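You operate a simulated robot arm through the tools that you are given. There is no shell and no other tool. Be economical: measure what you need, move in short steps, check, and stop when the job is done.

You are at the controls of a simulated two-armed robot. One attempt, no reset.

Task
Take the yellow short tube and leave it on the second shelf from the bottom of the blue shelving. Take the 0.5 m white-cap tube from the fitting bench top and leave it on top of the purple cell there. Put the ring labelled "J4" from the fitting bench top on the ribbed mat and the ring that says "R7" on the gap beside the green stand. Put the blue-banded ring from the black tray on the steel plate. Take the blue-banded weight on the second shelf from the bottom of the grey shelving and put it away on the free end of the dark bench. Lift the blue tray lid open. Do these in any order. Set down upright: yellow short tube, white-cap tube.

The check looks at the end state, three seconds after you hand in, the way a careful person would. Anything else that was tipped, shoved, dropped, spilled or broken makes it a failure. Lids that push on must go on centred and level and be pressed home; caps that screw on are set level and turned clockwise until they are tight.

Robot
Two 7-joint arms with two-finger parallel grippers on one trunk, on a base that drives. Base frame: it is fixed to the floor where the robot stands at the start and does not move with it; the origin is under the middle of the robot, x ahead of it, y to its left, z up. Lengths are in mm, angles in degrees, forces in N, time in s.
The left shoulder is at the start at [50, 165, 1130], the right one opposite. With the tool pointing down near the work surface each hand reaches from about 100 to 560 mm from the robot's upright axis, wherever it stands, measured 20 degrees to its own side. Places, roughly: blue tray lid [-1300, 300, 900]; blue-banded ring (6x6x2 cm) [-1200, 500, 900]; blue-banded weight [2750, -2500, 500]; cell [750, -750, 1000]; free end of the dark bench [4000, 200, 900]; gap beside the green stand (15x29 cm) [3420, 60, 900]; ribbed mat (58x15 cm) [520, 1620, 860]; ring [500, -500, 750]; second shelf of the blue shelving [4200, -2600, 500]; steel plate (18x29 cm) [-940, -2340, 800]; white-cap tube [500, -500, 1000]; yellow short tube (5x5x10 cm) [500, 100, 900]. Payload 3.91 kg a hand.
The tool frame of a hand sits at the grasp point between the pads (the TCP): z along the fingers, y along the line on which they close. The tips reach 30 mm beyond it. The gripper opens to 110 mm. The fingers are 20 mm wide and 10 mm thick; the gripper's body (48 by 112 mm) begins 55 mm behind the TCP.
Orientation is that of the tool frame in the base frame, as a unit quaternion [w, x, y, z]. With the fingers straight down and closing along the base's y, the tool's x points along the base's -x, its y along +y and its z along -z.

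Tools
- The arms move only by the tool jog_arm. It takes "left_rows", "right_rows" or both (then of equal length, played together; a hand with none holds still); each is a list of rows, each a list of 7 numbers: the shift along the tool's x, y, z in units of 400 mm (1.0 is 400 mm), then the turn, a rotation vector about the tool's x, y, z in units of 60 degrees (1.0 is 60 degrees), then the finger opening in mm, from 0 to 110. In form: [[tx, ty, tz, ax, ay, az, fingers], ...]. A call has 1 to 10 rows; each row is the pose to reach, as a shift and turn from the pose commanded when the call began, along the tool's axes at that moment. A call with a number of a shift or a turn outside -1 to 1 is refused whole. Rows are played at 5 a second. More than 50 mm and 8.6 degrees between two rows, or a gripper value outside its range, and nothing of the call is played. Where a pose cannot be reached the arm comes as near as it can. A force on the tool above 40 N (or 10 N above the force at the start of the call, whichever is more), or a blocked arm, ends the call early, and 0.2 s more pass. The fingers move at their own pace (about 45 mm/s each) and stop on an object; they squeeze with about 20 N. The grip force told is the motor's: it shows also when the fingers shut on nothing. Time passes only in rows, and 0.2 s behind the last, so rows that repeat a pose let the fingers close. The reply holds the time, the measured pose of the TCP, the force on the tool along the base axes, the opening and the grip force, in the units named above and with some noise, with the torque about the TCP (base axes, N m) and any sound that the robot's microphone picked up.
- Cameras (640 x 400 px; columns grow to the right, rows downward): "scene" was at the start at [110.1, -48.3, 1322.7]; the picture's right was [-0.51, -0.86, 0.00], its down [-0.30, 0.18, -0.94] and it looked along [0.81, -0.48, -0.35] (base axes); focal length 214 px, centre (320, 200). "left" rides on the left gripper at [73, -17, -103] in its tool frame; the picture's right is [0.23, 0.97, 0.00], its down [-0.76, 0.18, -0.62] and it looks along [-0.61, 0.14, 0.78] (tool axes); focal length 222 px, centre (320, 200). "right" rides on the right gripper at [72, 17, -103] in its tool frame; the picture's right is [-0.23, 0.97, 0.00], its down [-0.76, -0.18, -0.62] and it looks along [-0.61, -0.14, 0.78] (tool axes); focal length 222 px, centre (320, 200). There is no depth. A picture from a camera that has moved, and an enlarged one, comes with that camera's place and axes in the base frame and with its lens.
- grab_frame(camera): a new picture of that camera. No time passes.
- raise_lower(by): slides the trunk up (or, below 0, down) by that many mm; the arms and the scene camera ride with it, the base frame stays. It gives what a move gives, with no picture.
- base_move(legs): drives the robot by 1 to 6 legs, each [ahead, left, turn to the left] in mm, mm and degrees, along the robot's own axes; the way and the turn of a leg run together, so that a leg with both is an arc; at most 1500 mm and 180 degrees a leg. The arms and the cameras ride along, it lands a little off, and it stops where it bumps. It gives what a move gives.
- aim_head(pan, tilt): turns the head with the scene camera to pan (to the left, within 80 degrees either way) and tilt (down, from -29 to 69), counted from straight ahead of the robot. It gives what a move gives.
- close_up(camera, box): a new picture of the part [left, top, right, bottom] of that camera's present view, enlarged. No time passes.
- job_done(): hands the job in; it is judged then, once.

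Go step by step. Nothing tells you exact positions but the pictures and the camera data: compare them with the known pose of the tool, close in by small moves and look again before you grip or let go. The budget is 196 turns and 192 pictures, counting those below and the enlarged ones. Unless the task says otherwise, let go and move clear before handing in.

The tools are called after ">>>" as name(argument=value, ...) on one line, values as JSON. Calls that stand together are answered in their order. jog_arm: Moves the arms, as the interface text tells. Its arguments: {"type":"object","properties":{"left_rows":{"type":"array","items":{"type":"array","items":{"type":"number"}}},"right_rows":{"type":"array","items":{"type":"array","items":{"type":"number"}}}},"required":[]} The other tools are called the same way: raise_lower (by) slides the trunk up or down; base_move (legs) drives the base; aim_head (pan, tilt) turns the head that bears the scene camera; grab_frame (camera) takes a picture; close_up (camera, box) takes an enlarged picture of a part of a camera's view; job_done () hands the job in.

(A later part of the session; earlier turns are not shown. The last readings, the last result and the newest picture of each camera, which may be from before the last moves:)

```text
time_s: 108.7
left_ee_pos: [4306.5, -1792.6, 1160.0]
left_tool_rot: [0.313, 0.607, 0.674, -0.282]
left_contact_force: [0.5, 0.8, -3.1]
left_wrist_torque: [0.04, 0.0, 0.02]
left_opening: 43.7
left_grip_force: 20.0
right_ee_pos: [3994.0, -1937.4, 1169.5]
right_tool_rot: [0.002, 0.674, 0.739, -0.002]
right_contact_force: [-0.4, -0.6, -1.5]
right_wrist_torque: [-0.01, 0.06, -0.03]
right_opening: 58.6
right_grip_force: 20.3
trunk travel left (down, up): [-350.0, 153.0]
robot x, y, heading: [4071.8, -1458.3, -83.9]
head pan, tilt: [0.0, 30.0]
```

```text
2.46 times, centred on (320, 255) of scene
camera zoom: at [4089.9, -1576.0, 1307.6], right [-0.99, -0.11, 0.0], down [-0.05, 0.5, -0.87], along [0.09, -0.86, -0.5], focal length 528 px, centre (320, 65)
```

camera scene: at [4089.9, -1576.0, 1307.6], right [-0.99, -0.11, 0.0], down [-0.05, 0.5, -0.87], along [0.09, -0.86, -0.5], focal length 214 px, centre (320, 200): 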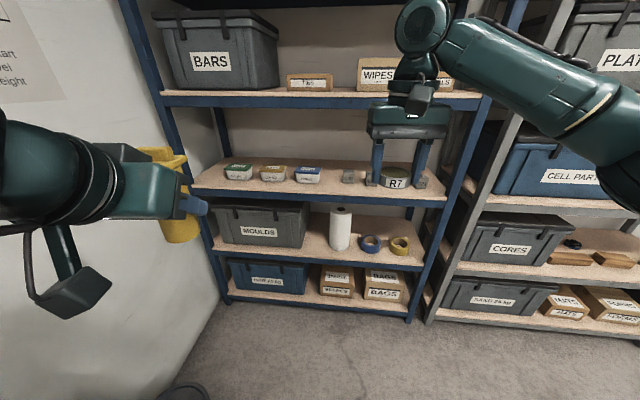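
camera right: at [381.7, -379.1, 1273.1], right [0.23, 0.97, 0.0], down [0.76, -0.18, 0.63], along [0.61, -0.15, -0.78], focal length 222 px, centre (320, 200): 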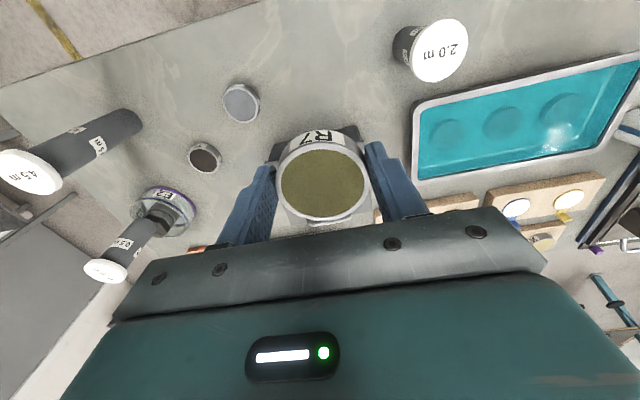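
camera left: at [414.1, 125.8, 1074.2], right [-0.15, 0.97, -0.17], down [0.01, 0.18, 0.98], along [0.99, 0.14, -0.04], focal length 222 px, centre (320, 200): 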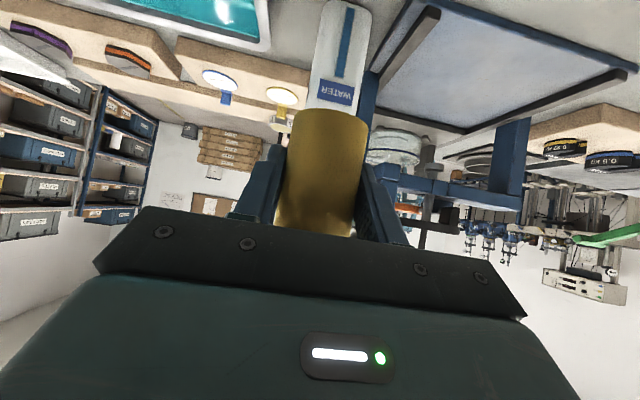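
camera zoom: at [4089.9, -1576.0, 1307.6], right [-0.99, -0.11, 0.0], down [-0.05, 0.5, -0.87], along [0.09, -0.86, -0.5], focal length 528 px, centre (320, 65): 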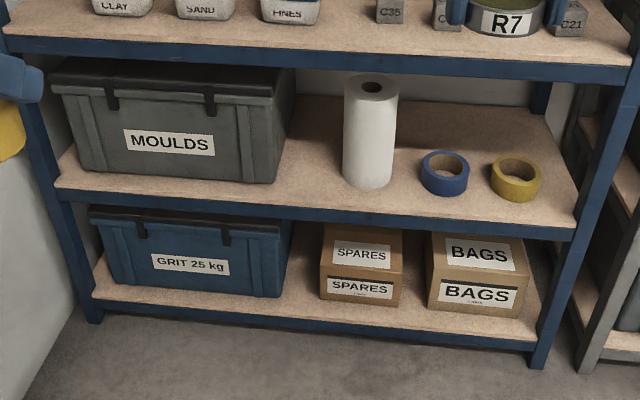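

Second blue shelf surface z≈500; I'll put the yellow tube in the gap between MOULDS and the paper roll, about (4185,-2425). First tuck the right hand with R7 closer to the body, square up and approach, then lower the trunk.

>>> jog_arm(right_rows=[[0.055, -0.076, -0.016, 0, 0, 0, 35], [0.11, -0.151, -0.032, 0, 0, 0, 35], [0.165, -0.227, -0.048, 0, 0, 0, 35], [0.22, -0.302, -0.064, 0, 0, 0, 35], [0.275, -0.378, -0.08, 0, 0, 0, 35], [0.33, -0.453, -0.097, 0, 0, 0, 35], [0.385, -0.529, -0.113, 0, 0, 0, 35], [0.44, -0.604, -0.129, 0, 0, 0, 35], [0.495, -0.68, -0.145, 0, 0, 0, 35]])

>>> base_move(legs=[[0, 0, -6.1], [0, -50, 0], [300, 0, 0]])

>>> raise_lower(by=-320)

>>> grab_frame(camera="scene")

>>> grab_frame(camera="left")

```text
time_s: 110.7
left_ee_pos: [4306.0, -1793.7, 1160.0]
left_tool_rot: [0.313, 0.607, 0.674, -0.281]
left_contact_force: [0.0, 0.0, -3.1]
left_wrist_torque: [0.0, 0.0, 0.0]
left_opening: 43.5
left_grip_force: 19.9
right_ee_pos: [3741.3, -1808.0, 1204.2]
right_tool_rot: [0.002, 0.674, 0.739, -0.002]
right_contact_force: [-0.5, -0.8, -0.8]
right_wrist_torque: [0.06, -0.02, 0.01]
right_opening: 58.4
right_grip_force: 20.4
right hand out of reach, approached as far as the arm can: row 8, 9
trunk travel left (down, up): [-350.0, 153.0]
robot x, y, heading: [4079.7, -1460.0, -83.8]
head pan, tilt: [0.0, 30.0]
```

```text
time_s: 113.9
left_ee_pos: [4222.4, -2118.8, 1160.3]
left_tool_rot: [0.298, 0.641, 0.642, -0.297]
left_contact_force: [-0.4, -0.5, -2.7]
left_wrist_torque: [0.02, -0.03, -0.01]
left_opening: 43.5
left_grip_force: 19.7
right_ee_pos: [3657.6, -2074.2, 1204.7]
right_tool_rot: [0.002, 0.712, 0.702, -0.002]
right_contact_force: [1.3, -0.3, -1.6]
right_wrist_torque: [0.02, -0.02, -0.03]
right_opening: 58.3
right_grip_force: 20.3
trunk travel left (down, up): [-350.0, 153.0]
robot x, y, heading: [4024.2, -1757.5, -90.2]
head pan, tilt: [0.0, 30.0]
```

```text
time_s: 117.0
left_ee_pos: [4221.8, -2117.9, 839.8]
left_tool_rot: [0.298, 0.642, 0.641, -0.298]
left_contact_force: [-0.3, -0.8, -2.5]
left_wrist_torque: [0.03, 0.0, 0.0]
left_opening: 43.4
left_grip_force: 20.5
right_ee_pos: [3656.9, -2073.0, 886.4]
right_tool_rot: [0.002, 0.712, 0.702, -0.002]
right_contact_force: [0.6, -0.4, -1.7]
right_wrist_torque: [0.02, 0.02, -0.02]
right_opening: 58.3
right_grip_force: 20.0
trunk travel left (down, up): [-30.0, 473.0]
robot x, y, heading: [4023.5, -1758.0, -90.2]
head pan, tilt: [0.0, 30.0]
```

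```text
131 pictures are left
camera scene: at [4028.0, -1879.7, 987.6], right [-1.0, 0.0, 0.0], down [0.0, 0.5, -0.87], along [0.0, -0.87, -0.5], focal length 214 px, centre (320, 200)
```

scene: 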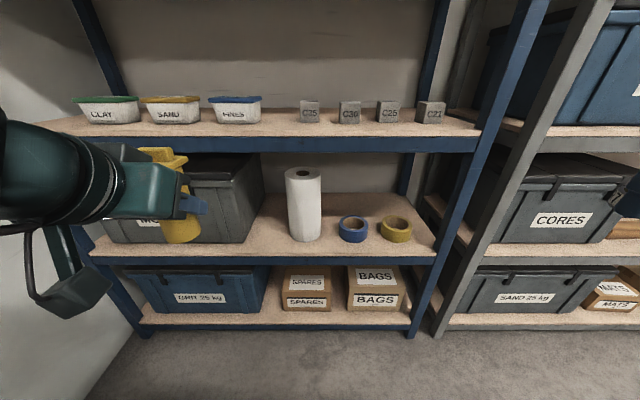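

```text
130 pictures are left
camera left: at [4204.1, -1991.9, 850.9], right [0.97, 0.15, -0.17], down [0.18, -0.02, 0.98], along [0.14, -0.99, -0.04], focal length 222 px, centre (320, 200)
```

left: 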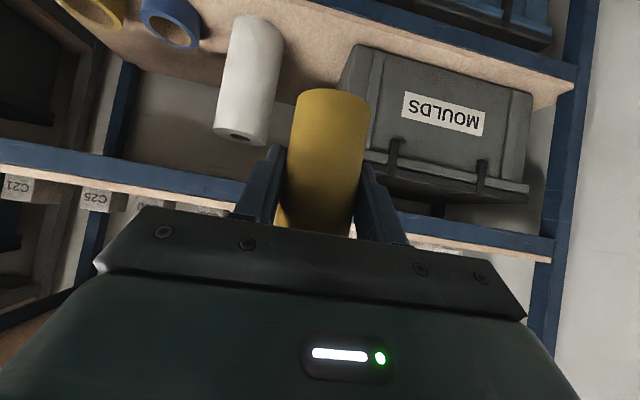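

>>> close_up(camera="scene", box=[180, 140, 340, 290])

>>> close_up(camera="left", box=[200, 0, 480, 160])

```text
2.67 times, centred on (260, 215) of scene
camera zoom: at [4028.0, -1879.7, 987.6], right [-1.0, 0.0, 0.0], down [0.0, 0.5, -0.87], along [0.0, -0.87, -0.5], focal length 572 px, centre (480, 160)
```

zoom: 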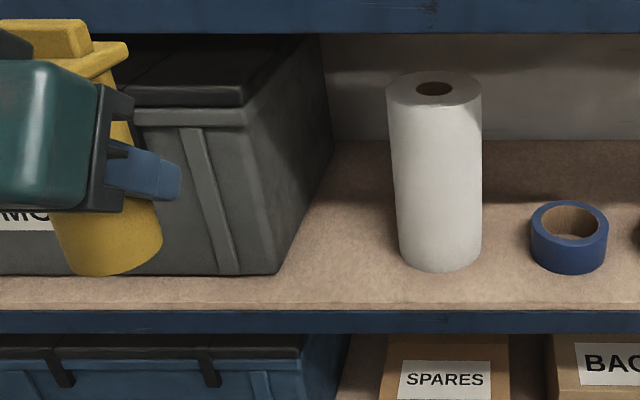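

```text
2.29 times, centred on (340, 80) of left
camera zoom: at [4204.1, -1991.9, 850.9], right [0.97, 0.15, -0.17], down [0.18, -0.02, 0.98], along [0.14, -0.99, -0.04], focal length 508 px, centre (274, 474)
```

zoom: 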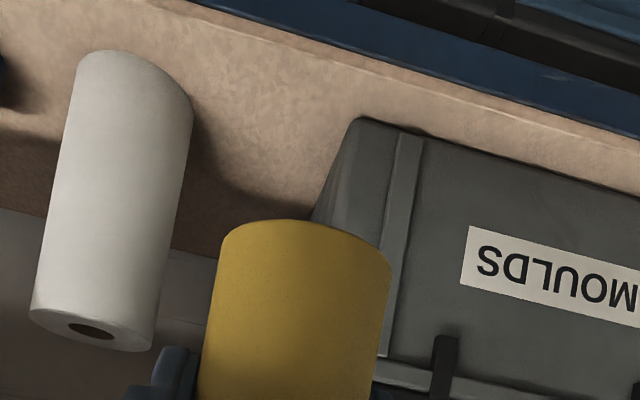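

Shelf front y≈-2370, surface ≈500; target spot (4195,-2415). Extend the left hand forward then down to z≈630 in front of the shelf.

>>> jog_arm(left_rows=[[-0.071, -0.02, 0.084, 0, 0, 0, 20], [-0.142, -0.045, 0.168, 0, 0, 0, 20], [-0.213, -0.0675, 0.2525, 0, 0, 0, 20], [-0.133, -0.0675, 0.32, 0, 0, 0, 20], [-0.05, -0.0675, 0.388, 0, 0, 0, 20], [0.03, -0.0675, 0.456, 0, 0, 0, 20], [0.11, -0.0675, 0.524, 0, 0, 0, 20], [0.189, -0.0675, 0.592, 0, 0, 0, 20], [0.189, -0.0675, 0.592, 0, 0, 0, 20]])

>>> grab_frame(camera="scene")

>>> grab_frame(camera="left")

```text
time_s: 119.0
left_ee_pos: [4194.9, -2250.8, 627.3]
left_tool_rot: [0.298, 0.641, 0.642, -0.298]
left_contact_force: [0.3, 0.4, -3.3]
left_wrist_torque: [0.01, 0.0, 0.0]
left_opening: 43.6
left_grip_force: 19.9
right_ee_pos: [3657.5, -2072.8, 886.0]
right_tool_rot: [0.002, 0.712, 0.702, -0.002]
right_contact_force: [0.3, 0.0, -1.9]
right_wrist_torque: [0.02, 0.03, 0.03]
right_opening: 58.6
right_grip_force: 19.6
trunk travel left (down, up): [-30.0, 473.0]
robot x, y, heading: [4026.5, -1756.4, -90.1]
head pan, tilt: [0.0, 30.0]
```

```text
127 pictures are left
camera scene: at [4028.0, -1879.8, 987.6], right [-1.0, 0.0, 0.0], down [0.0, 0.5, -0.87], along [0.0, -0.87, -0.5], focal length 214 px, centre (320, 200)
```

scene: 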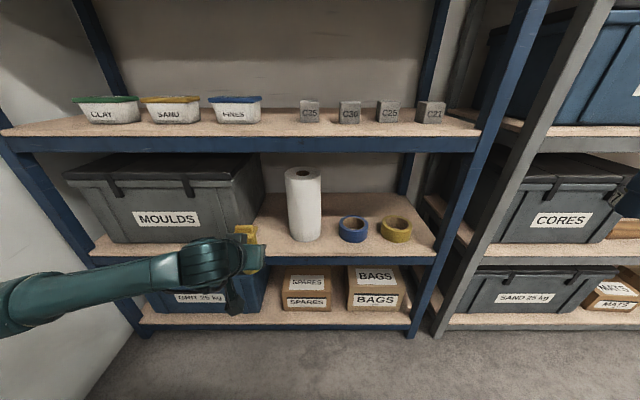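

```text
126 pictures are left
camera left: at [4177.6, -2124.1, 638.3], right [0.97, 0.15, -0.17], down [0.18, -0.02, 0.98], along [0.14, -0.99, -0.04], focal length 222 px, centre (320, 200)
```

left: 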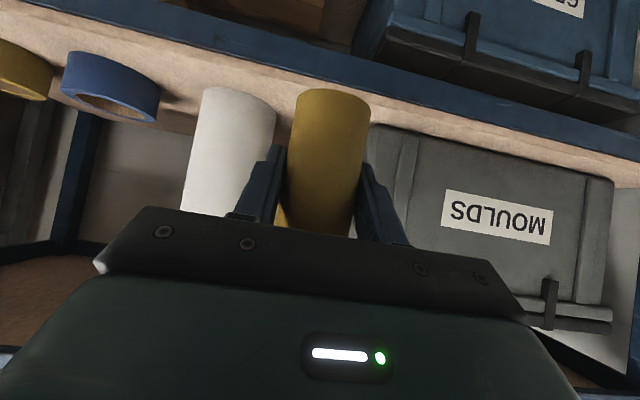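

Clear of the shelf edge vertically; drive ahead 155 mm to bring the tube over the shelf.

>>> base_move(legs=[[155, 0, 0]])

>>> grab_frame(camera="left")

>>> grab_frame(camera="scene")

```text
time_s: 120.4
left_ee_pos: [4194.8, -2399.7, 629.4]
left_tool_rot: [0.297, 0.642, 0.641, -0.298]
left_contact_force: [0.8, 0.3, -3.7]
left_wrist_torque: [0.03, 0.01, -0.02]
left_opening: 43.5
left_grip_force: 20.3
right_ee_pos: [3657.8, -2222.9, 885.6]
right_tool_rot: [0.003, 0.711, 0.703, -0.003]
right_contact_force: [0.4, 1.1, -1.0]
right_wrist_torque: [0.0, -0.02, 0.0]
right_opening: 58.5
right_grip_force: 20.0
trunk travel left (down, up): [-30.0, 473.0]
robot x, y, heading: [4028.1, -1908.8, -89.9]
head pan, tilt: [0.0, 30.0]
```

```text
125 pictures are left
camera left: at [4177.3, -2274.0, 638.8], right [0.97, 0.15, -0.17], down [0.18, -0.02, 0.98], along [0.14, -0.99, -0.04], focal length 222 px, centre (320, 200)
```

left: 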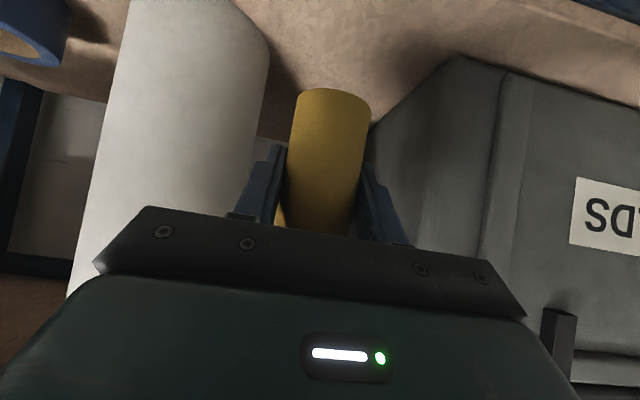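

```text
124 pictures are left
camera scene: at [4027.9, -2029.6, 987.6], right [-1.0, 0.0, 0.0], down [0.0, 0.5, -0.87], along [0.0, -0.87, -0.5], focal length 214 px, centre (320, 200)
```

scene: 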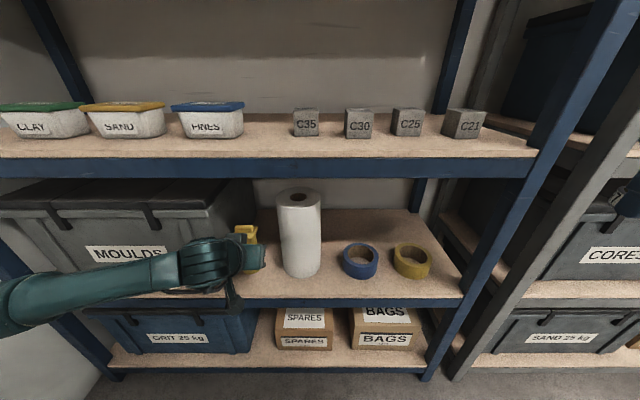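

Lower toward the shelf.

>>> jog_arm(left_rows=[[0.04, 0, 0.042, 0, 0, 0, 20], [0.08, 0, 0.084, 0, 0, 0, 20], [0.127, 0, 0.133, 0, 0, 0, 20], [0.127, 0, 0.133, 0, 0, 0, 20]])

>>> grab_frame(camera="left")

```text
time_s: 121.4
left_ee_pos: [4194.3, -2407.9, 555.4]
left_tool_rot: [0.297, 0.642, 0.641, -0.298]
left_contact_force: [0.1, 0.1, -4.5]
left_wrist_torque: [0.02, 0.01, -0.02]
left_opening: 43.4
left_grip_force: 20.0
right_ee_pos: [3657.8, -2222.7, 885.8]
right_tool_rot: [0.003, 0.712, 0.702, -0.003]
right_contact_force: [0.1, 0.2, -2.8]
right_wrist_torque: [-0.01, -0.03, 0.01]
right_opening: 58.3
right_grip_force: 19.7
trunk travel left (down, up): [-30.0, 473.0]
robot x, y, heading: [4026.3, -1910.8, -90.0]
head pan, tilt: [0.0, 30.0]
```

```text
123 pictures are left
camera left: at [4177.2, -2281.6, 565.6], right [0.97, 0.15, -0.17], down [0.18, -0.02, 0.98], along [0.14, -0.99, -0.04], focal length 222 px, centre (320, 200)
```

left: 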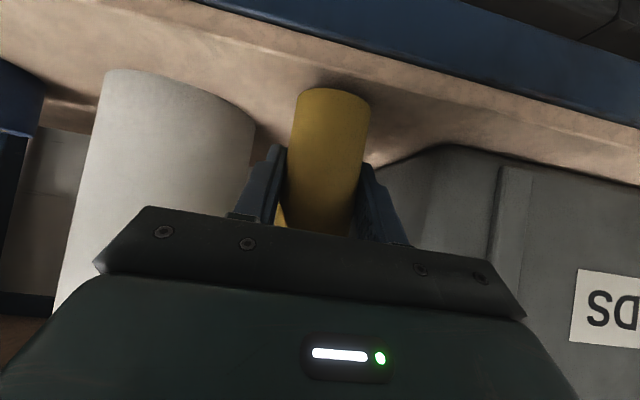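

>>> jog_arm(left_rows=[[0.0038, 0, 0.0032, 0, 0, 0, 20], [0.0077, 0, 0.0065, 0, 0, 0, 20], [0.0077, 0, 0.0065, 0, 0, 0, 20]])

>>> close_up(camera="left", box=[260, 20, 420, 120])

```text
time_s: 122.2
left_ee_pos: [4193.5, -2408.0, 551.9]
left_tool_rot: [0.297, 0.642, 0.641, -0.298]
left_contact_force: [-0.3, 0.1, -2.3]
left_wrist_torque: [0.01, 0.02, 0.02]
left_opening: 43.6
left_grip_force: 20.1
right_ee_pos: [3657.7, -2223.3, 885.5]
right_tool_rot: [0.003, 0.712, 0.702, -0.003]
right_contact_force: [0.1, -0.5, -0.8]
right_wrist_torque: [-0.01, -0.02, 0.0]
right_opening: 58.1
right_grip_force: 20.0
trunk travel left (down, up): [-30.0, 473.0]
robot x, y, heading: [4025.7, -1904.9, -90.3]
head pan, tilt: [0.0, 30.0]
```

```text
4.00 times, centred on (340, 70) of left
camera zoom: at [4176.6, -2282.1, 561.4], right [0.97, 0.15, -0.17], down [0.18, -0.02, 0.98], along [0.14, -0.99, -0.04], focal length 888 px, centre (240, 720)
```

zoom: 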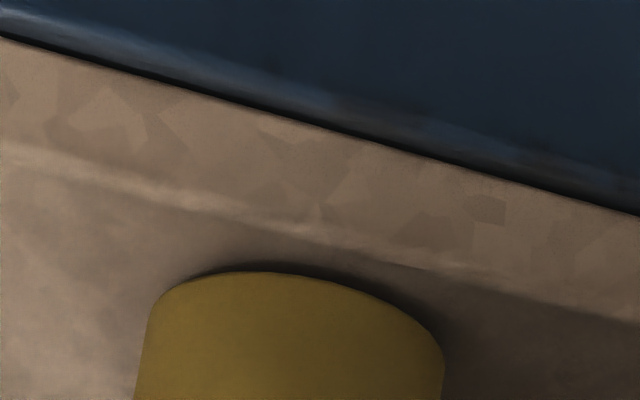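

Only ~9 mm from the edge; push 22 mm deeper, then lower until contact.

>>> jog_arm(left_rows=[[-0.02, 0, 0.019, 0, 0, 0, 20], [-0.039, 0, 0.039, 0, 0, 0, 20], [-0.034, 0, 0.043, 0, 0, 0, 20], [-0.03, 0, 0.0465, 0, 0, 0, 20], [-0.03, 0, 0.0465, 0, 0, 0, 20]])

>>> close_up(camera="left", box=[260, 20, 420, 120])

```text
time_s: 123.4
left_ee_pos: [4194.2, -2431.8, 550.7]
left_tool_rot: [0.298, 0.641, 0.64, -0.299]
left_contact_force: [1.4, 2.0, 5.2]
left_wrist_torque: [-0.11, -0.06, 0.02]
left_opening: 43.6
left_grip_force: 20.0
right_ee_pos: [3657.5, -2222.4, 884.5]
right_tool_rot: [0.003, 0.712, 0.702, -0.003]
right_contact_force: [-0.4, 0.4, -2.1]
right_wrist_torque: [-0.03, 0.01, 0.01]
right_opening: 58.3
right_grip_force: 19.5
trunk travel left (down, up): [-30.0, 473.0]
robot x, y, heading: [4025.9, -1906.7, -90.1]
head pan, tilt: [0.0, 30.0]
```

```text
4.00 times, centred on (340, 70) of left
camera zoom: at [4176.0, -2304.4, 560.3], right [0.97, 0.14, -0.17], down [0.18, -0.01, 0.98], along [0.14, -0.99, -0.04], focal length 888 px, centre (240, 720)
```

zoom: 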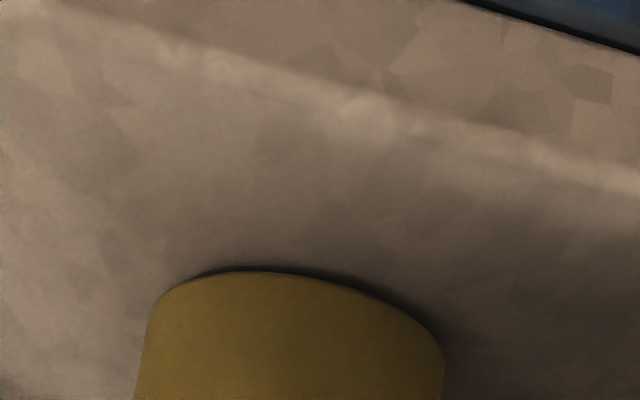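

Contact made. Release and back off along the tool, then drive back.

>>> jog_arm(left_rows=[[-0.03, 0, 0.0465, 0, 0, 0, 48], [-0.03, 0, 0.0465, 0, 0, 0, 60], [-0.03, 0, 0.0465, 0, 0, 0, 70], [-0.03, 0, 0.0, 0, 0, 0, 70], [-0.03, 0, -0.07, 0, 0, 0, 70], [-0.03, 0, -0.15, 0, 0, 0, 70]])

>>> grab_frame(camera="left")

```text
time_s: 124.8
left_ee_pos: [4193.1, -2394.0, 595.2]
left_tool_rot: [0.299, 0.641, 0.641, -0.297]
left_contact_force: [-0.1, -0.1, -0.2]
left_wrist_torque: [0.01, 0.01, 0.0]
left_opening: 70.0
left_grip_force: 0.0
right_ee_pos: [3657.8, -2222.5, 884.4]
right_tool_rot: [0.003, 0.712, 0.702, -0.002]
right_contact_force: [-0.3, -0.4, -1.4]
right_wrist_torque: [0.03, -0.03, 0.01]
right_opening: 58.3
right_grip_force: 20.5
trunk travel left (down, up): [-30.0, 473.0]
robot x, y, heading: [4025.8, -1905.4, -90.1]
head pan, tilt: [0.0, 30.0]
```

```text
120 pictures are left
camera left: at [4176.2, -2267.2, 605.3], right [0.97, 0.15, -0.17], down [0.18, -0.02, 0.98], along [0.14, -0.99, -0.04], focal length 222 px, centre (320, 200)
```

left: 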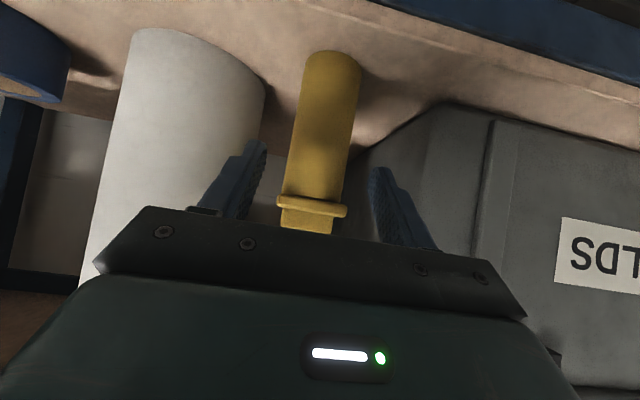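

Yellow tube stands free on the shelf. Back away and slide to the grey shelving.

>>> base_move(legs=[[-230, 0, 0], [0, -1300, 0]])

>>> grab_frame(camera="scene")

>>> grab_frame(camera="left")

```text
time_s: 132.6
left_ee_pos: [2892.6, -2153.5, 595.5]
left_tool_rot: [0.293, 0.651, 0.632, -0.302]
left_contact_force: [-0.1, 0.8, 0.1]
left_wrist_torque: [0.02, -0.01, -0.01]
left_opening: 70.0
left_grip_force: 0.1
right_ee_pos: [2359.6, -1968.2, 885.4]
right_tool_rot: [0.003, 0.722, 0.692, -0.003]
right_contact_force: [-0.2, -0.8, -1.4]
right_wrist_torque: [0.0, 0.01, -0.03]
right_opening: 58.2
right_grip_force: 19.6
trunk travel left (down, up): [-30.0, 473.0]
robot x, y, heading: [2735.7, -1661.8, -91.3]
head pan, tilt: [0.0, 30.0]
```

```text
119 pictures are left
camera scene: at [2735.9, -1784.8, 987.6], right [-1.0, 0.03, 0.0], down [0.01, 0.5, -0.87], along [-0.02, -0.87, -0.5], focal length 214 px, centre (320, 200)
```

scene: 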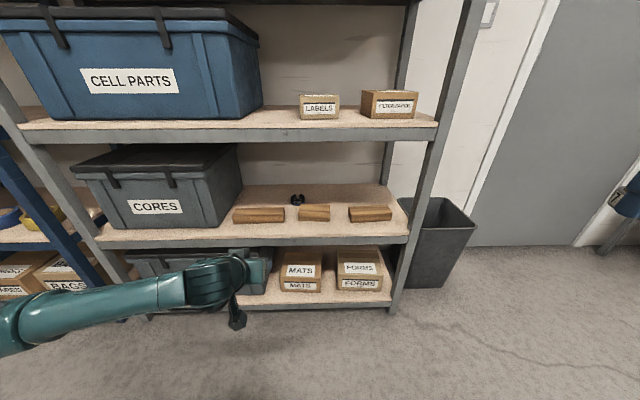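

```text
118 pictures are left
camera left: at [2877.6, -2026.6, 605.3], right [0.98, 0.12, -0.17], down [0.18, -0.02, 0.98], along [0.11, -0.99, -0.04], focal length 222 px, centre (320, 200)
```

left: 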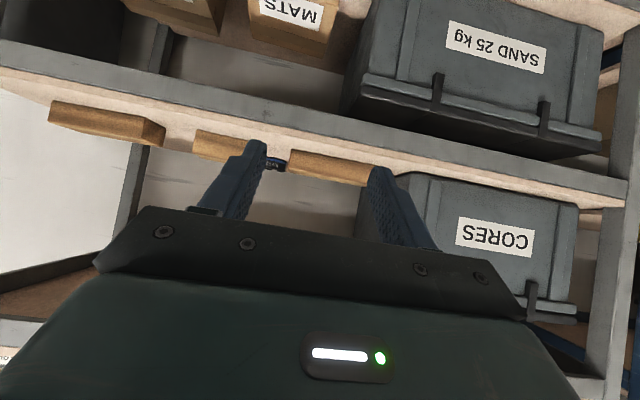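

>>> close_up(camera="scene", box=[220, 170, 410, 260])

>>> close_up(camera="left", box=[180, 100, 400, 220])

```text
3.37 times, centred on (315, 215) of scene
camera zoom: at [2735.9, -1784.8, 987.6], right [-1.0, 0.03, 0.0], down [0.01, 0.5, -0.87], along [-0.02, -0.87, -0.5], focal length 722 px, centre (337, 150)
```

zoom: 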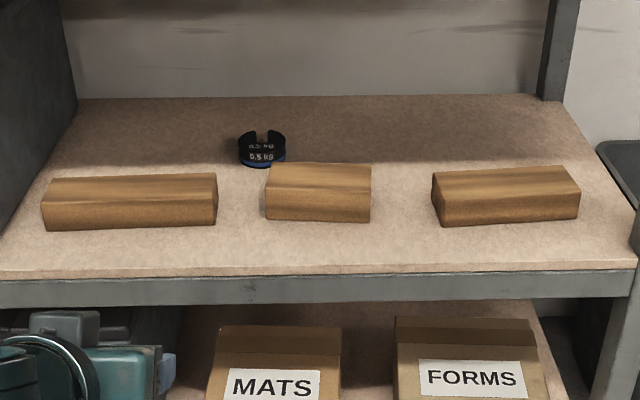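

```text
2.91 times, centred on (290, 160) of left
camera zoom: at [2877.6, -2026.6, 605.3], right [0.98, 0.12, -0.17], down [0.18, -0.02, 0.98], along [0.11, -0.99, -0.04], focal length 646 px, centre (407, 316)
```

zoom: 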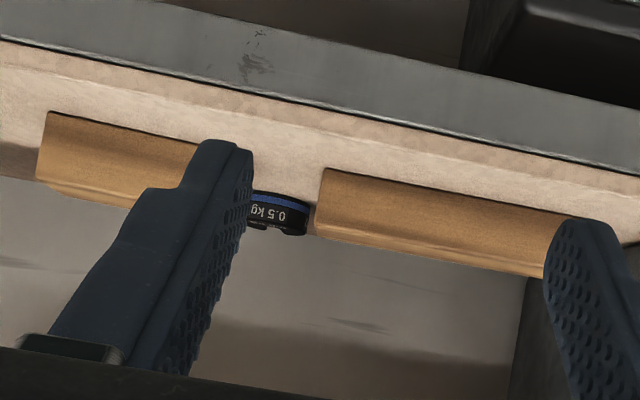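

Weight (0.5 kg, blue band) is near (2814,-2605) at the back behind the wood blocks. I need to know how far the knees stick out with the trunk low; I yaw the right hand so its camera sees them.

>>> jog_arm(right_rows=[[0, 0, 0, 0, 0, -0.125, 35], [0, 0, 0, 0, 0, -0.25, 35], [0, 0, 0, 0, 0, -0.375, 35], [0, 0, 0, 0, 0, -0.5, 35], [0, 0, 0, 0, 0, -0.625, 35], [0, 0, 0, 0, 0, -0.75, 35], [0, 0, 0, 0, 0, -0.875, 35], [0, 0, 0, 0, 0, -1.0, 35]])

>>> grab_frame(camera="right")

```text
time_s: 134.4
left_ee_pos: [2892.2, -2152.8, 595.0]
left_tool_rot: [0.293, 0.651, 0.631, -0.302]
left_contact_force: [-0.2, 0.0, 1.2]
left_wrist_torque: [0.02, 0.0, -0.03]
left_opening: 70.2
left_grip_force: 0.0
right_ee_pos: [2360.4, -1967.7, 886.3]
right_tool_rot: [0.001, 0.277, 0.961, -0.004]
right_contact_force: [-0.1, -0.8, -1.8]
right_wrist_torque: [0.0, 0.02, 0.01]
right_opening: 58.2
right_grip_force: 19.8
trunk travel left (down, up): [-30.0, 473.0]
robot x, y, heading: [2738.8, -1664.1, -91.6]
head pan, tilt: [0.0, 30.0]
```

```text
115 pictures are left
camera right: at [2308.1, -1914.1, 988.4], right [0.71, 0.7, -0.01], down [0.55, -0.55, 0.63], along [0.44, -0.45, -0.78], focal length 222 px, centre (320, 200)
```

right: 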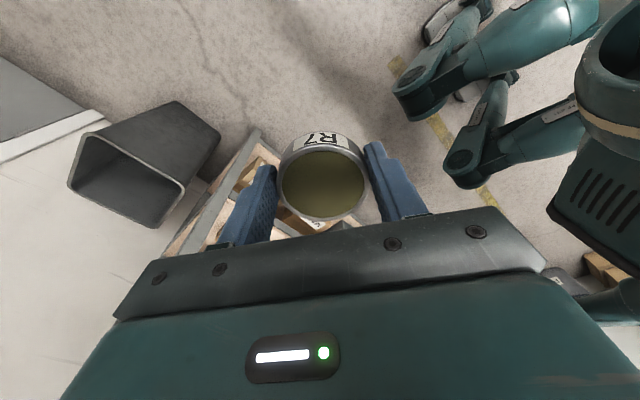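

Knees reach about 230 mm ahead at z≈320–400, so I can stand up to y≈-2080. I restore the right hand (further out), yaw the left hand −12° so that its camera passes between the blocks, and open it wide.

>>> jog_arm(right_rows=[[0, 0, 0, 0, 0, 0.125, 35], [0, 0, 0, 0, 0, 0.25, 35], [0, 0, 0, 0, 0, 0.375, 35], [0.04, -0.008, 0, 0, 0, 0.5, 35], [0.08, -0.016, 0, 0, 0, 0.625, 35], [0.12, -0.024, 0, 0, 0, 0.75, 35], [0.155, -0.032, 0, 0, 0, 0.875, 35], [0.155, -0.032, 0, 0, 0, 1.0, 35]], left_rows=[[-0.006, 0, 0.007, 0.019, 0, 0.016, 70], [-0.012, 0, 0.014, 0.038, 0, 0.032, 75], [-0.018, 0, 0.021, 0.057, 0, 0.048, 80], [-0.024, 0, 0.028, 0.076, 0, 0.064, 85], [-0.03, 0, 0.036, 0.095, 0, 0.08, 90], [-0.036, 0, 0.043, 0.114, 0, 0.096, 90], [-0.042, 0, 0.05, 0.134, 0, 0.112, 90], [-0.048, 0, 0.0575, 0.153, 0, 0.1286, 90]])

>>> base_move(legs=[[0, 0, 1.4], [0, -85, 0], [280, 0, 0]])

>>> grab_frame(camera="left")

>>> grab_frame(camera="scene")

```text
time_s: 136.2
left_ee_pos: [2890.5, -2184.3, 594.3]
left_tool_rot: [0.26, 0.713, 0.56, -0.332]
left_contact_force: [0.3, -0.2, 0.4]
left_wrist_torque: [0.02, 0.04, 0.0]
left_opening: 90.0
left_grip_force: 0.2
right_ee_pos: [2321.5, -1984.7, 873.0]
right_tool_rot: [0.002, 0.722, 0.692, -0.003]
right_contact_force: [-0.2, -0.5, -1.9]
right_wrist_torque: [0.01, 0.01, 0.02]
right_opening: 58.2
right_grip_force: 19.7
right hand out of reach, approached as far as the arm can: row 4, 5, 6, 7, 8
trunk travel left (down, up): [-30.0, 473.0]
robot x, y, heading: [2737.1, -1663.2, -91.6]
head pan, tilt: [0.0, 30.0]
```

```text
time_s: 139.2
left_ee_pos: [2821.8, -2458.7, 594.3]
left_tool_rot: [0.265, 0.704, 0.571, -0.327]
left_contact_force: [-0.9, -0.1, 0.4]
left_wrist_torque: [0.0, 0.02, 0.01]
left_opening: 90.0
left_grip_force: 0.0
right_ee_pos: [2246.4, -2276.6, 873.4]
right_tool_rot: [0.004, 0.711, 0.703, -0.003]
right_contact_force: [-0.9, 0.8, -2.2]
right_wrist_torque: [0.01, 0.01, 0.02]
right_opening: 57.9
right_grip_force: 19.7
trunk travel left (down, up): [-30.0, 473.0]
robot x, y, heading: [2650.4, -1943.8, -89.8]
head pan, tilt: [0.0, 30.0]
```

```text
114 pictures are left
camera left: at [2830.8, -2332.5, 605.1], right [0.98, -0.06, -0.17], down [0.17, -0.05, 0.98], along [-0.07, -1.0, -0.04], focal length 222 px, centre (320, 200)
```

left: 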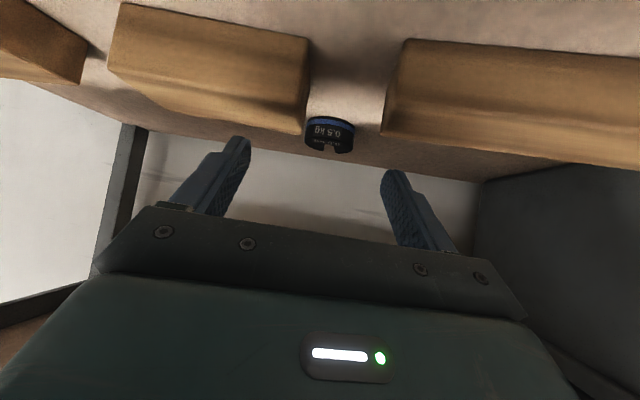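

```text
113 pictures are left
camera scene: at [2655.2, -2065.2, 987.6], right [-1.0, 0.0, 0.0], down [0.0, 0.5, -0.87], along [0.0, -0.87, -0.5], focal length 214 px, centre (320, 200)
```

scene: 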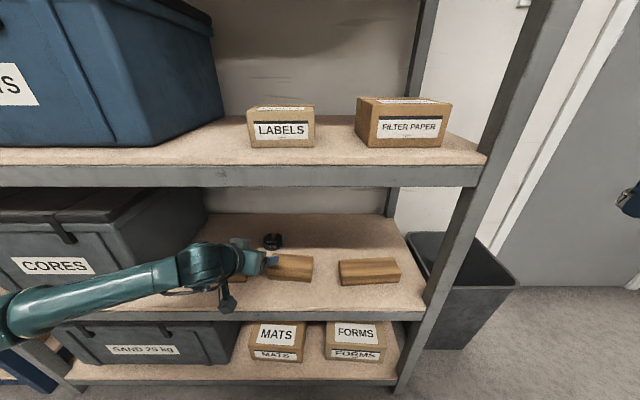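

Weight centre ≈(2812,-2608); gap between blocks x 2795–2855, tops ≈540. Drive ahead 90 mm.

>>> base_move(legs=[[90, 0, 0]])

>>> grab_frame(camera="left")

```text
time_s: 140.3
left_ee_pos: [2820.8, -2550.9, 594.5]
left_tool_rot: [0.265, 0.705, 0.571, -0.327]
left_contact_force: [-0.1, 1.1, 0.5]
left_wrist_torque: [-0.01, 0.01, 0.0]
left_opening: 89.9
left_grip_force: 0.1
right_ee_pos: [2246.3, -2366.4, 871.9]
right_tool_rot: [0.003, 0.712, 0.702, -0.003]
right_contact_force: [0.2, 0.3, -1.5]
right_wrist_torque: [0.01, 0.01, -0.02]
right_opening: 58.0
right_grip_force: 20.3
trunk travel left (down, up): [-30.0, 473.0]
robot x, y, heading: [2657.0, -2032.7, -90.2]
head pan, tilt: [0.0, 30.0]
```

```text
112 pictures are left
camera left: at [2830.4, -2423.2, 605.1], right [0.98, -0.06, -0.17], down [0.17, -0.05, 0.98], along [-0.07, -1.0, -0.04], focal length 222 px, centre (320, 200)
```

left: 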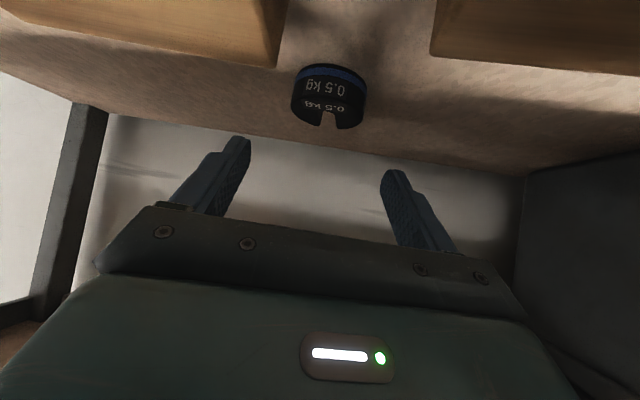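

Disc ≈56 mm wide, ~20 mm thick, centre ≈(2809,-2612). Advance/lower to it.

>>> jog_arm(left_rows=[[0.0, 0.0025, 0.05, 0, 0, 0, 90], [0.015, 0.0025, 0.1, 0, 0, 0, 90], [0.035, 0.0025, 0.145, 0, 0, 0, 90], [0.048, 0.0025, 0.175, 0, 0, 0, 90], [0.048, 0.0025, 0.175, 0, 0, 0, 90]])

>>> grab_frame(camera="left")

```text
time_s: 141.5
left_ee_pos: [2814.0, -2589.7, 535.0]
left_tool_rot: [0.265, 0.705, 0.571, -0.327]
left_contact_force: [-0.1, -0.7, 0.0]
left_wrist_torque: [-0.01, 0.02, -0.01]
left_opening: 90.2
left_grip_force: 0.1
right_ee_pos: [2245.4, -2366.9, 872.7]
right_tool_rot: [0.004, 0.712, 0.702, -0.003]
right_contact_force: [-0.1, -0.3, -2.1]
right_wrist_torque: [0.06, 0.01, -0.01]
right_opening: 58.3
right_grip_force: 19.7
trunk travel left (down, up): [-30.0, 473.0]
robot x, y, heading: [2655.8, -2032.6, -89.7]
head pan, tilt: [0.0, 30.0]
```

```text
111 pictures are left
camera left: at [2823.5, -2461.9, 545.6], right [0.98, -0.06, -0.17], down [0.17, -0.05, 0.98], along [-0.07, -1.0, -0.04], focal length 222 px, centre (320, 200)
```

left: 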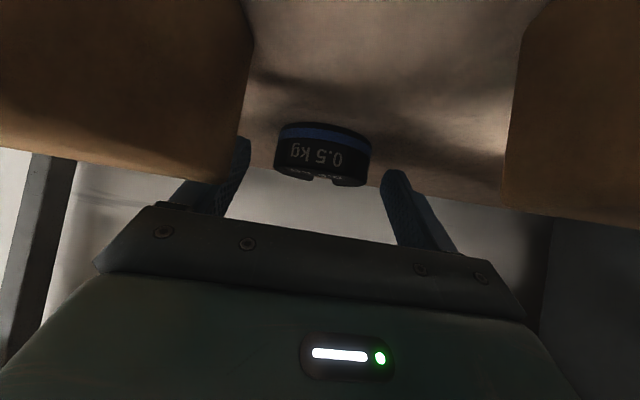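

>>> jog_arm(left_rows=[[-0.002, 0, 0.0145, 0, 0, 0, 90], [-0.002, 0, 0.0145, 0, 0, 0, 70], [-0.002, 0, 0.0145, 0, 0, 0, 40], [-0.002, 0, 0.0145, 0, 0, 0, 35], [-0.002, 0, 0.0145, 0, 0, 0, 35]])

>>> grab_frame(camera="left")

```text
time_s: 142.7
left_ee_pos: [2813.1, -2593.8, 531.8]
left_tool_rot: [0.265, 0.705, 0.571, -0.328]
left_contact_force: [2.6, -0.5, -0.1]
left_wrist_torque: [-0.09, -0.06, 0.05]
left_opening: 61.3
left_grip_force: 20.3
right_ee_pos: [2246.6, -2367.3, 872.2]
right_tool_rot: [0.003, 0.712, 0.702, -0.003]
right_contact_force: [-0.7, 0.4, -2.6]
right_wrist_torque: [0.0, 0.04, -0.02]
right_opening: 58.3
right_grip_force: 19.7
trunk travel left (down, up): [-30.0, 473.0]
robot x, y, heading: [2655.5, -2032.7, -90.2]
head pan, tilt: [0.0, 30.0]
```

```text
110 pictures are left
camera left: at [2822.8, -2467.0, 542.2], right [0.98, -0.06, -0.17], down [0.17, -0.05, 0.98], along [-0.07, -1.0, -0.04], focal length 222 px, centre (320, 200)
```

left: 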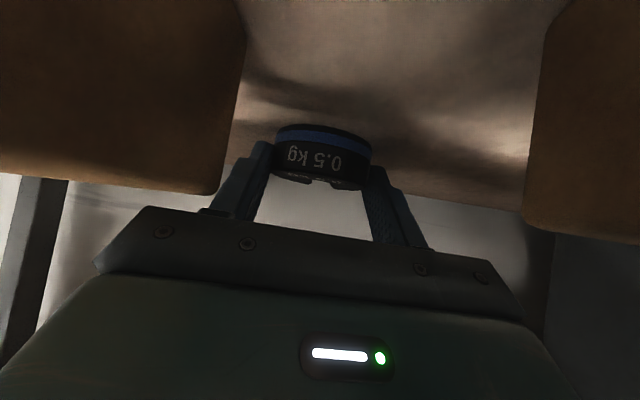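

Gripped at 61 mm. Lift 68 mm and verify.

>>> jog_arm(left_rows=[[-0.02, 0, -0.017, 0, 0, 0, 35], [-0.07, 0, -0.059, 0, 0, 0, 35], [-0.13, 0, -0.1095, 0, 0, 0, 35], [-0.13, 0, -0.1095, 0, 0, 0, 35]])

>>> grab_frame(camera="left")

```text
time_s: 143.7
left_ee_pos: [2811.2, -2595.1, 599.8]
left_tool_rot: [0.265, 0.705, 0.572, -0.327]
left_contact_force: [-0.2, -0.2, -4.9]
left_wrist_torque: [0.11, -0.03, -0.02]
left_opening: 61.4
left_grip_force: 19.6
right_ee_pos: [2245.0, -2367.5, 872.6]
right_tool_rot: [0.002, 0.712, 0.702, -0.001]
right_contact_force: [-0.1, -0.1, -2.6]
right_wrist_torque: [0.02, 0.02, 0.0]
right_opening: 57.8
right_grip_force: 20.0
trunk travel left (down, up): [-30.0, 473.0]
robot x, y, heading: [2656.0, -2033.2, -90.1]
head pan, tilt: [0.0, 30.0]
```

```text
109 pictures are left
camera left: at [2820.6, -2467.9, 610.5], right [0.98, -0.06, -0.17], down [0.17, -0.05, 0.98], along [-0.07, -1.0, -0.04], focal length 222 px, centre (320, 200)
```

left: 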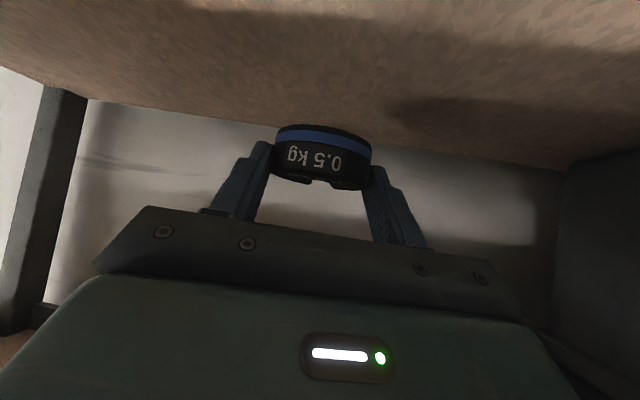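

Weight secured. Back out, raise the trunk, turn to look toward the dark bench.

>>> base_move(legs=[[-500, 0, 0]])

>>> raise_lower(by=320)

>>> base_move(legs=[[0, 0, 120]])

>>> aim_head(pan=20, tilt=20)

>>> grab_frame(camera="scene")

```text
time_s: 146.6
left_ee_pos: [2811.8, -2099.5, 599.3]
left_tool_rot: [0.265, 0.705, 0.571, -0.327]
left_contact_force: [-0.7, -1.6, -5.1]
left_wrist_torque: [0.1, 0.0, -0.01]
left_opening: 61.2
left_grip_force: 20.2
right_ee_pos: [2246.4, -1872.6, 872.2]
right_tool_rot: [0.002, 0.712, 0.702, -0.002]
right_contact_force: [-0.5, 0.1, -1.4]
right_wrist_torque: [0.02, 0.0, 0.0]
right_opening: 58.0
right_grip_force: 19.2
trunk travel left (down, up): [-30.0, 473.0]
robot x, y, heading: [2654.8, -1543.7, -89.8]
head pan, tilt: [0.0, 30.0]
```

```text
time_s: 149.8
left_ee_pos: [2812.0, -2100.5, 918.7]
left_tool_rot: [0.265, 0.705, 0.571, -0.326]
left_contact_force: [-0.5, -0.2, -4.5]
left_wrist_torque: [0.05, -0.01, 0.0]
left_opening: 61.4
left_grip_force: 19.6
right_ee_pos: [2246.2, -1871.8, 1193.3]
right_tool_rot: [0.002, 0.712, 0.703, -0.002]
right_contact_force: [-0.2, -0.1, -2.1]
right_wrist_torque: [0.02, 0.01, -0.03]
right_opening: 58.1
right_grip_force: 19.7
trunk travel left (down, up): [-350.0, 153.0]
robot x, y, heading: [2657.2, -1541.3, -90.0]
head pan, tilt: [0.0, 30.0]
```

```text
time_s: 155.3
left_ee_pos: [3045.5, -1109.3, 919.7]
left_tool_rot: [0.414, -0.159, 0.894, 0.073]
left_contact_force: [0.1, 0.2, -4.6]
left_wrist_torque: [-0.04, 0.08, -0.03]
left_opening: 61.5
left_grip_force: 19.8
right_ee_pos: [3153.4, -1709.3, 1192.5]
right_tool_rot: [0.003, -0.269, 0.963, 0.001]
right_contact_force: [0.1, 0.9, -2.5]
right_wrist_torque: [0.03, -0.01, 0.01]
right_opening: 57.8
right_grip_force: 19.9
trunk travel left (down, up): [-350.0, 153.0]
robot x, y, heading: [2654.8, -1539.0, 31.9]
head pan, tilt: [0.0, 30.0]
```

```text
time_s: 156.1
left_ee_pos: [3046.1, -1109.8, 920.3]
left_tool_rot: [0.414, -0.158, 0.893, 0.074]
left_contact_force: [0.4, -0.2, -4.7]
left_wrist_torque: [-0.07, 0.09, -0.03]
left_opening: 61.4
left_grip_force: 19.7
right_ee_pos: [3152.7, -1710.3, 1192.3]
right_tool_rot: [0.004, -0.27, 0.963, 0.001]
right_contact_force: [-0.3, -1.7, -1.9]
right_wrist_torque: [-0.03, 0.0, 0.01]
right_opening: 57.8
right_grip_force: 20.2
trunk travel left (down, up): [-350.0, 153.0]
robot x, y, heading: [2656.4, -1543.8, 32.2]
head pan, tilt: [20.0, 20.0]
```

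```text
108 pictures are left
camera scene: at [2737.7, -1451.8, 1323.6], right [0.79, -0.62, 0.0], down [-0.21, -0.27, -0.94], along [0.58, 0.74, -0.34], focal length 214 px, centre (320, 200)
```

scene: 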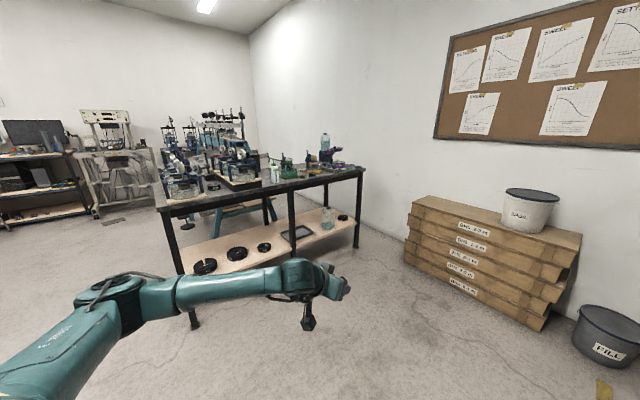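

>>> close_up(camera="scene", box=[140, 110, 380, 260])

```text
2.67 times, centred on (260, 185) of scene
camera zoom: at [2737.7, -1451.8, 1323.6], right [0.79, -0.62, 0.0], down [-0.21, -0.27, -0.94], along [0.58, 0.74, -0.34], focal length 572 px, centre (480, 240)
```

zoom: 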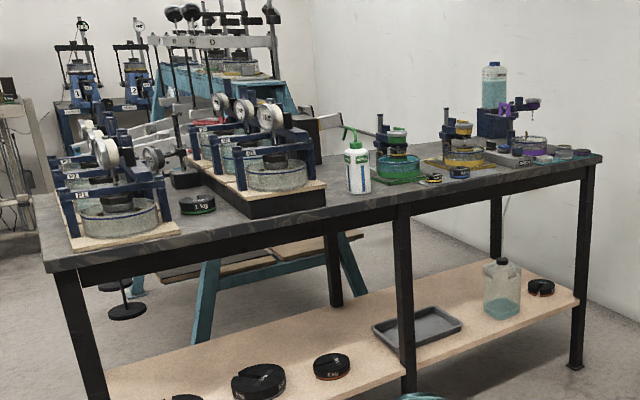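

Raise the weight hand, face the bench and approach to y≈-780.

>>> jog_arm(left_rows=[[-0.075, 0, -0.063, 0, 0, 0, 35], [-0.15, 0, -0.126, 0, 0, 0, 35], [-0.229, 0, -0.193, 0, 0, 0, 35], [-0.3, 0, -0.253, 0, 0, 0, 35]])

>>> base_move(legs=[[0, 0, 58], [0, -850, 0], [730, 0, 0]])

>>> aim_head(pan=0, tilt=25)

>>> grab_frame(camera="scene")

```text
time_s: 157.1
left_ee_pos: [3045.7, -1110.7, 1075.4]
left_tool_rot: [0.414, -0.157, 0.894, 0.072]
left_contact_force: [0.3, 0.4, -4.6]
left_wrist_torque: [-0.03, 0.06, 0.02]
left_opening: 61.6
left_grip_force: 20.5
right_ee_pos: [3152.4, -1709.6, 1192.2]
right_tool_rot: [0.003, -0.269, 0.963, 0.001]
right_contact_force: [0.3, -1.2, -2.3]
right_wrist_torque: [-0.01, 0.01, -0.01]
right_opening: 58.0
right_grip_force: 19.7
trunk travel left (down, up): [-350.0, 153.0]
robot x, y, heading: [2653.1, -1536.7, 31.9]
head pan, tilt: [20.0, 20.0]
```

```text
time_s: 167.7
left_ee_pos: [3347.2, -255.0, 1076.2]
left_tool_rot: [0.327, -0.57, 0.707, 0.263]
left_contact_force: [-1.2, -0.6, -5.5]
left_wrist_torque: [-0.07, 0.0, -0.07]
left_opening: 61.4
left_grip_force: 20.5
right_ee_pos: [3911.1, -485.5, 1192.7]
right_tool_rot: [0.003, -0.701, 0.713, 0.002]
right_contact_force: [-0.2, -0.4, -1.7]
right_wrist_torque: [-0.02, 0.01, 0.04]
right_opening: 57.9
right_grip_force: 20.3
trunk travel left (down, up): [-350.0, 153.0]
robot x, y, heading: [3503.4, -812.4, 90.0]
head pan, tilt: [20.0, 20.0]
```

```text
time_s: 168.6
left_ee_pos: [3346.5, -255.2, 1075.9]
left_tool_rot: [0.327, -0.57, 0.706, 0.264]
left_contact_force: [0.8, -0.5, -4.9]
left_wrist_torque: [-0.06, 0.06, -0.02]
left_opening: 61.5
left_grip_force: 20.3
right_ee_pos: [3912.0, -486.0, 1192.5]
right_tool_rot: [0.002, -0.7, 0.714, 0.002]
right_contact_force: [0.6, -0.9, -1.8]
right_wrist_torque: [-0.03, 0.02, 0.02]
right_opening: 57.7
right_grip_force: 19.9
trunk travel left (down, up): [-350.0, 153.0]
robot x, y, heading: [3500.1, -816.2, 89.8]
head pan, tilt: [0.0, 25.0]
```

```text
106 pictures are left
camera scene: at [3502.3, -695.4, 1315.6], right [1.0, 0.0, 0.0], down [0.0, -0.42, -0.91], along [0.0, 0.91, -0.42], focal length 214 px, centre (320, 200)
```

scene: 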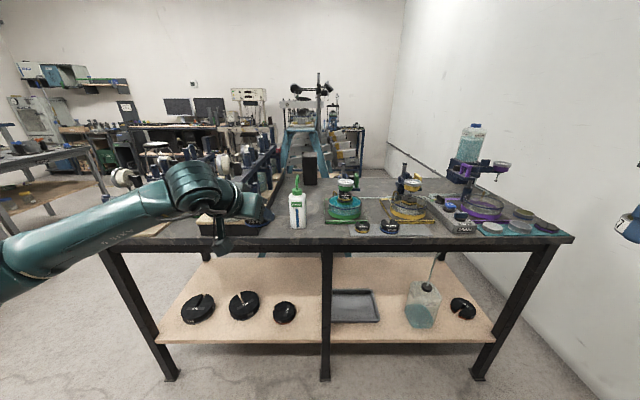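

>>> close_up(camera="scene", box=[270, 150, 430, 250])

>>> close_up(camera="scene", box=[420, 150, 580, 250])

```text
4.00 times, centred on (350, 200) of scene
camera zoom: at [3502.3, -695.4, 1315.6], right [1.0, 0.0, 0.0], down [0.0, -0.42, -0.91], along [0.0, 0.91, -0.42], focal length 858 px, centre (200, 200)
```

zoom: 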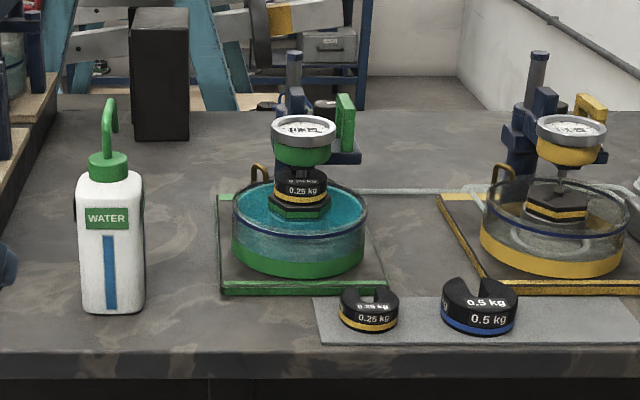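

```text
4.00 times, centred on (500, 200) of scene
camera zoom: at [3502.3, -695.4, 1315.6], right [1.0, 0.0, 0.0], down [0.0, -0.42, -0.91], along [0.0, 0.91, -0.42], focal length 858 px, centre (-400, 200)
```

zoom: 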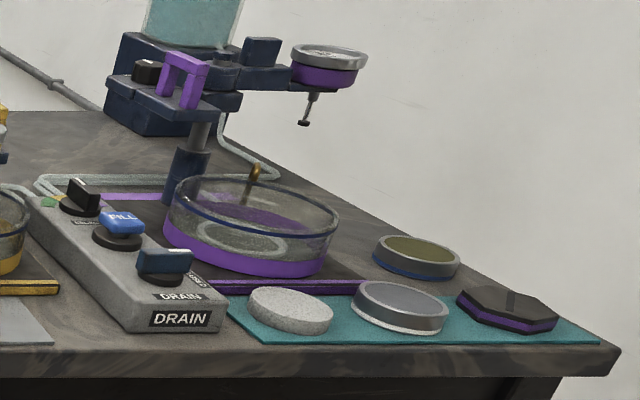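

Bench surface z≈908, front edge y≈-106. The gap is left of the green stand (green plate x≥3522); a water bottle is at (3423,-5). Now slide right to inspect the "free end" around x≈4000.

>>> base_move(legs=[[0, -450, 0]])

>>> aim_head(pan=0, tilt=35)

>>> grab_frame(camera="scene")

```text
time_s: 171.3
left_ee_pos: [3801.9, -256.9, 1076.6]
left_tool_rot: [0.327, -0.571, 0.705, 0.264]
left_contact_force: [0.0, 0.2, -4.8]
left_wrist_torque: [-0.1, -0.01, 0.0]
left_opening: 61.5
left_grip_force: 19.7
right_ee_pos: [4367.3, -483.2, 1193.4]
right_tool_rot: [0.002, -0.703, 0.711, 0.002]
right_contact_force: [0.3, -0.2, -2.5]
right_wrist_torque: [0.0, 0.0, -0.01]
right_opening: 57.5
right_grip_force: 20.0
trunk travel left (down, up): [-350.0, 153.0]
robot x, y, heading: [3955.6, -819.2, 90.1]
head pan, tilt: [0.0, 25.0]
```

```text
time_s: 172.0
left_ee_pos: [3801.7, -256.8, 1075.7]
left_tool_rot: [0.326, -0.571, 0.706, 0.263]
left_contact_force: [0.1, -0.5, -4.9]
left_wrist_torque: [-0.06, 0.03, 0.02]
left_opening: 61.4
left_grip_force: 20.0
right_ee_pos: [4366.4, -484.3, 1193.1]
right_tool_rot: [0.002, -0.703, 0.712, 0.003]
right_contact_force: [-1.0, 0.1, -1.4]
right_wrist_torque: [-0.06, -0.02, -0.03]
right_opening: 57.5
right_grip_force: 20.8
trunk travel left (down, up): [-350.0, 153.0]
robot x, y, heading: [3959.7, -818.3, 90.0]
head pan, tilt: [0.0, 35.0]
```

```text
103 pictures are left
camera scene: at [3959.7, -700.0, 1299.8], right [1.0, 0.0, 0.0], down [0.0, -0.57, -0.82], along [0.0, 0.82, -0.57], focal length 214 px, centre (320, 200)
```

scene: 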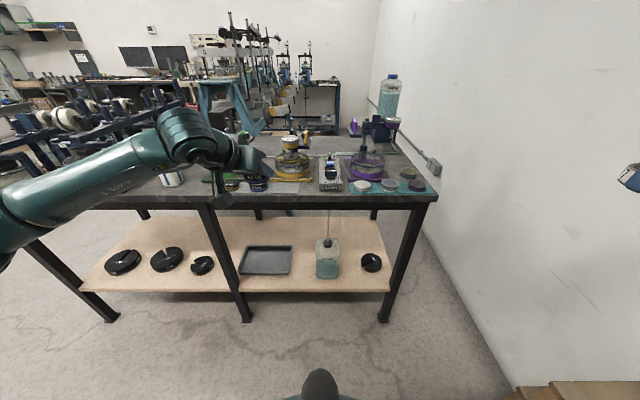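

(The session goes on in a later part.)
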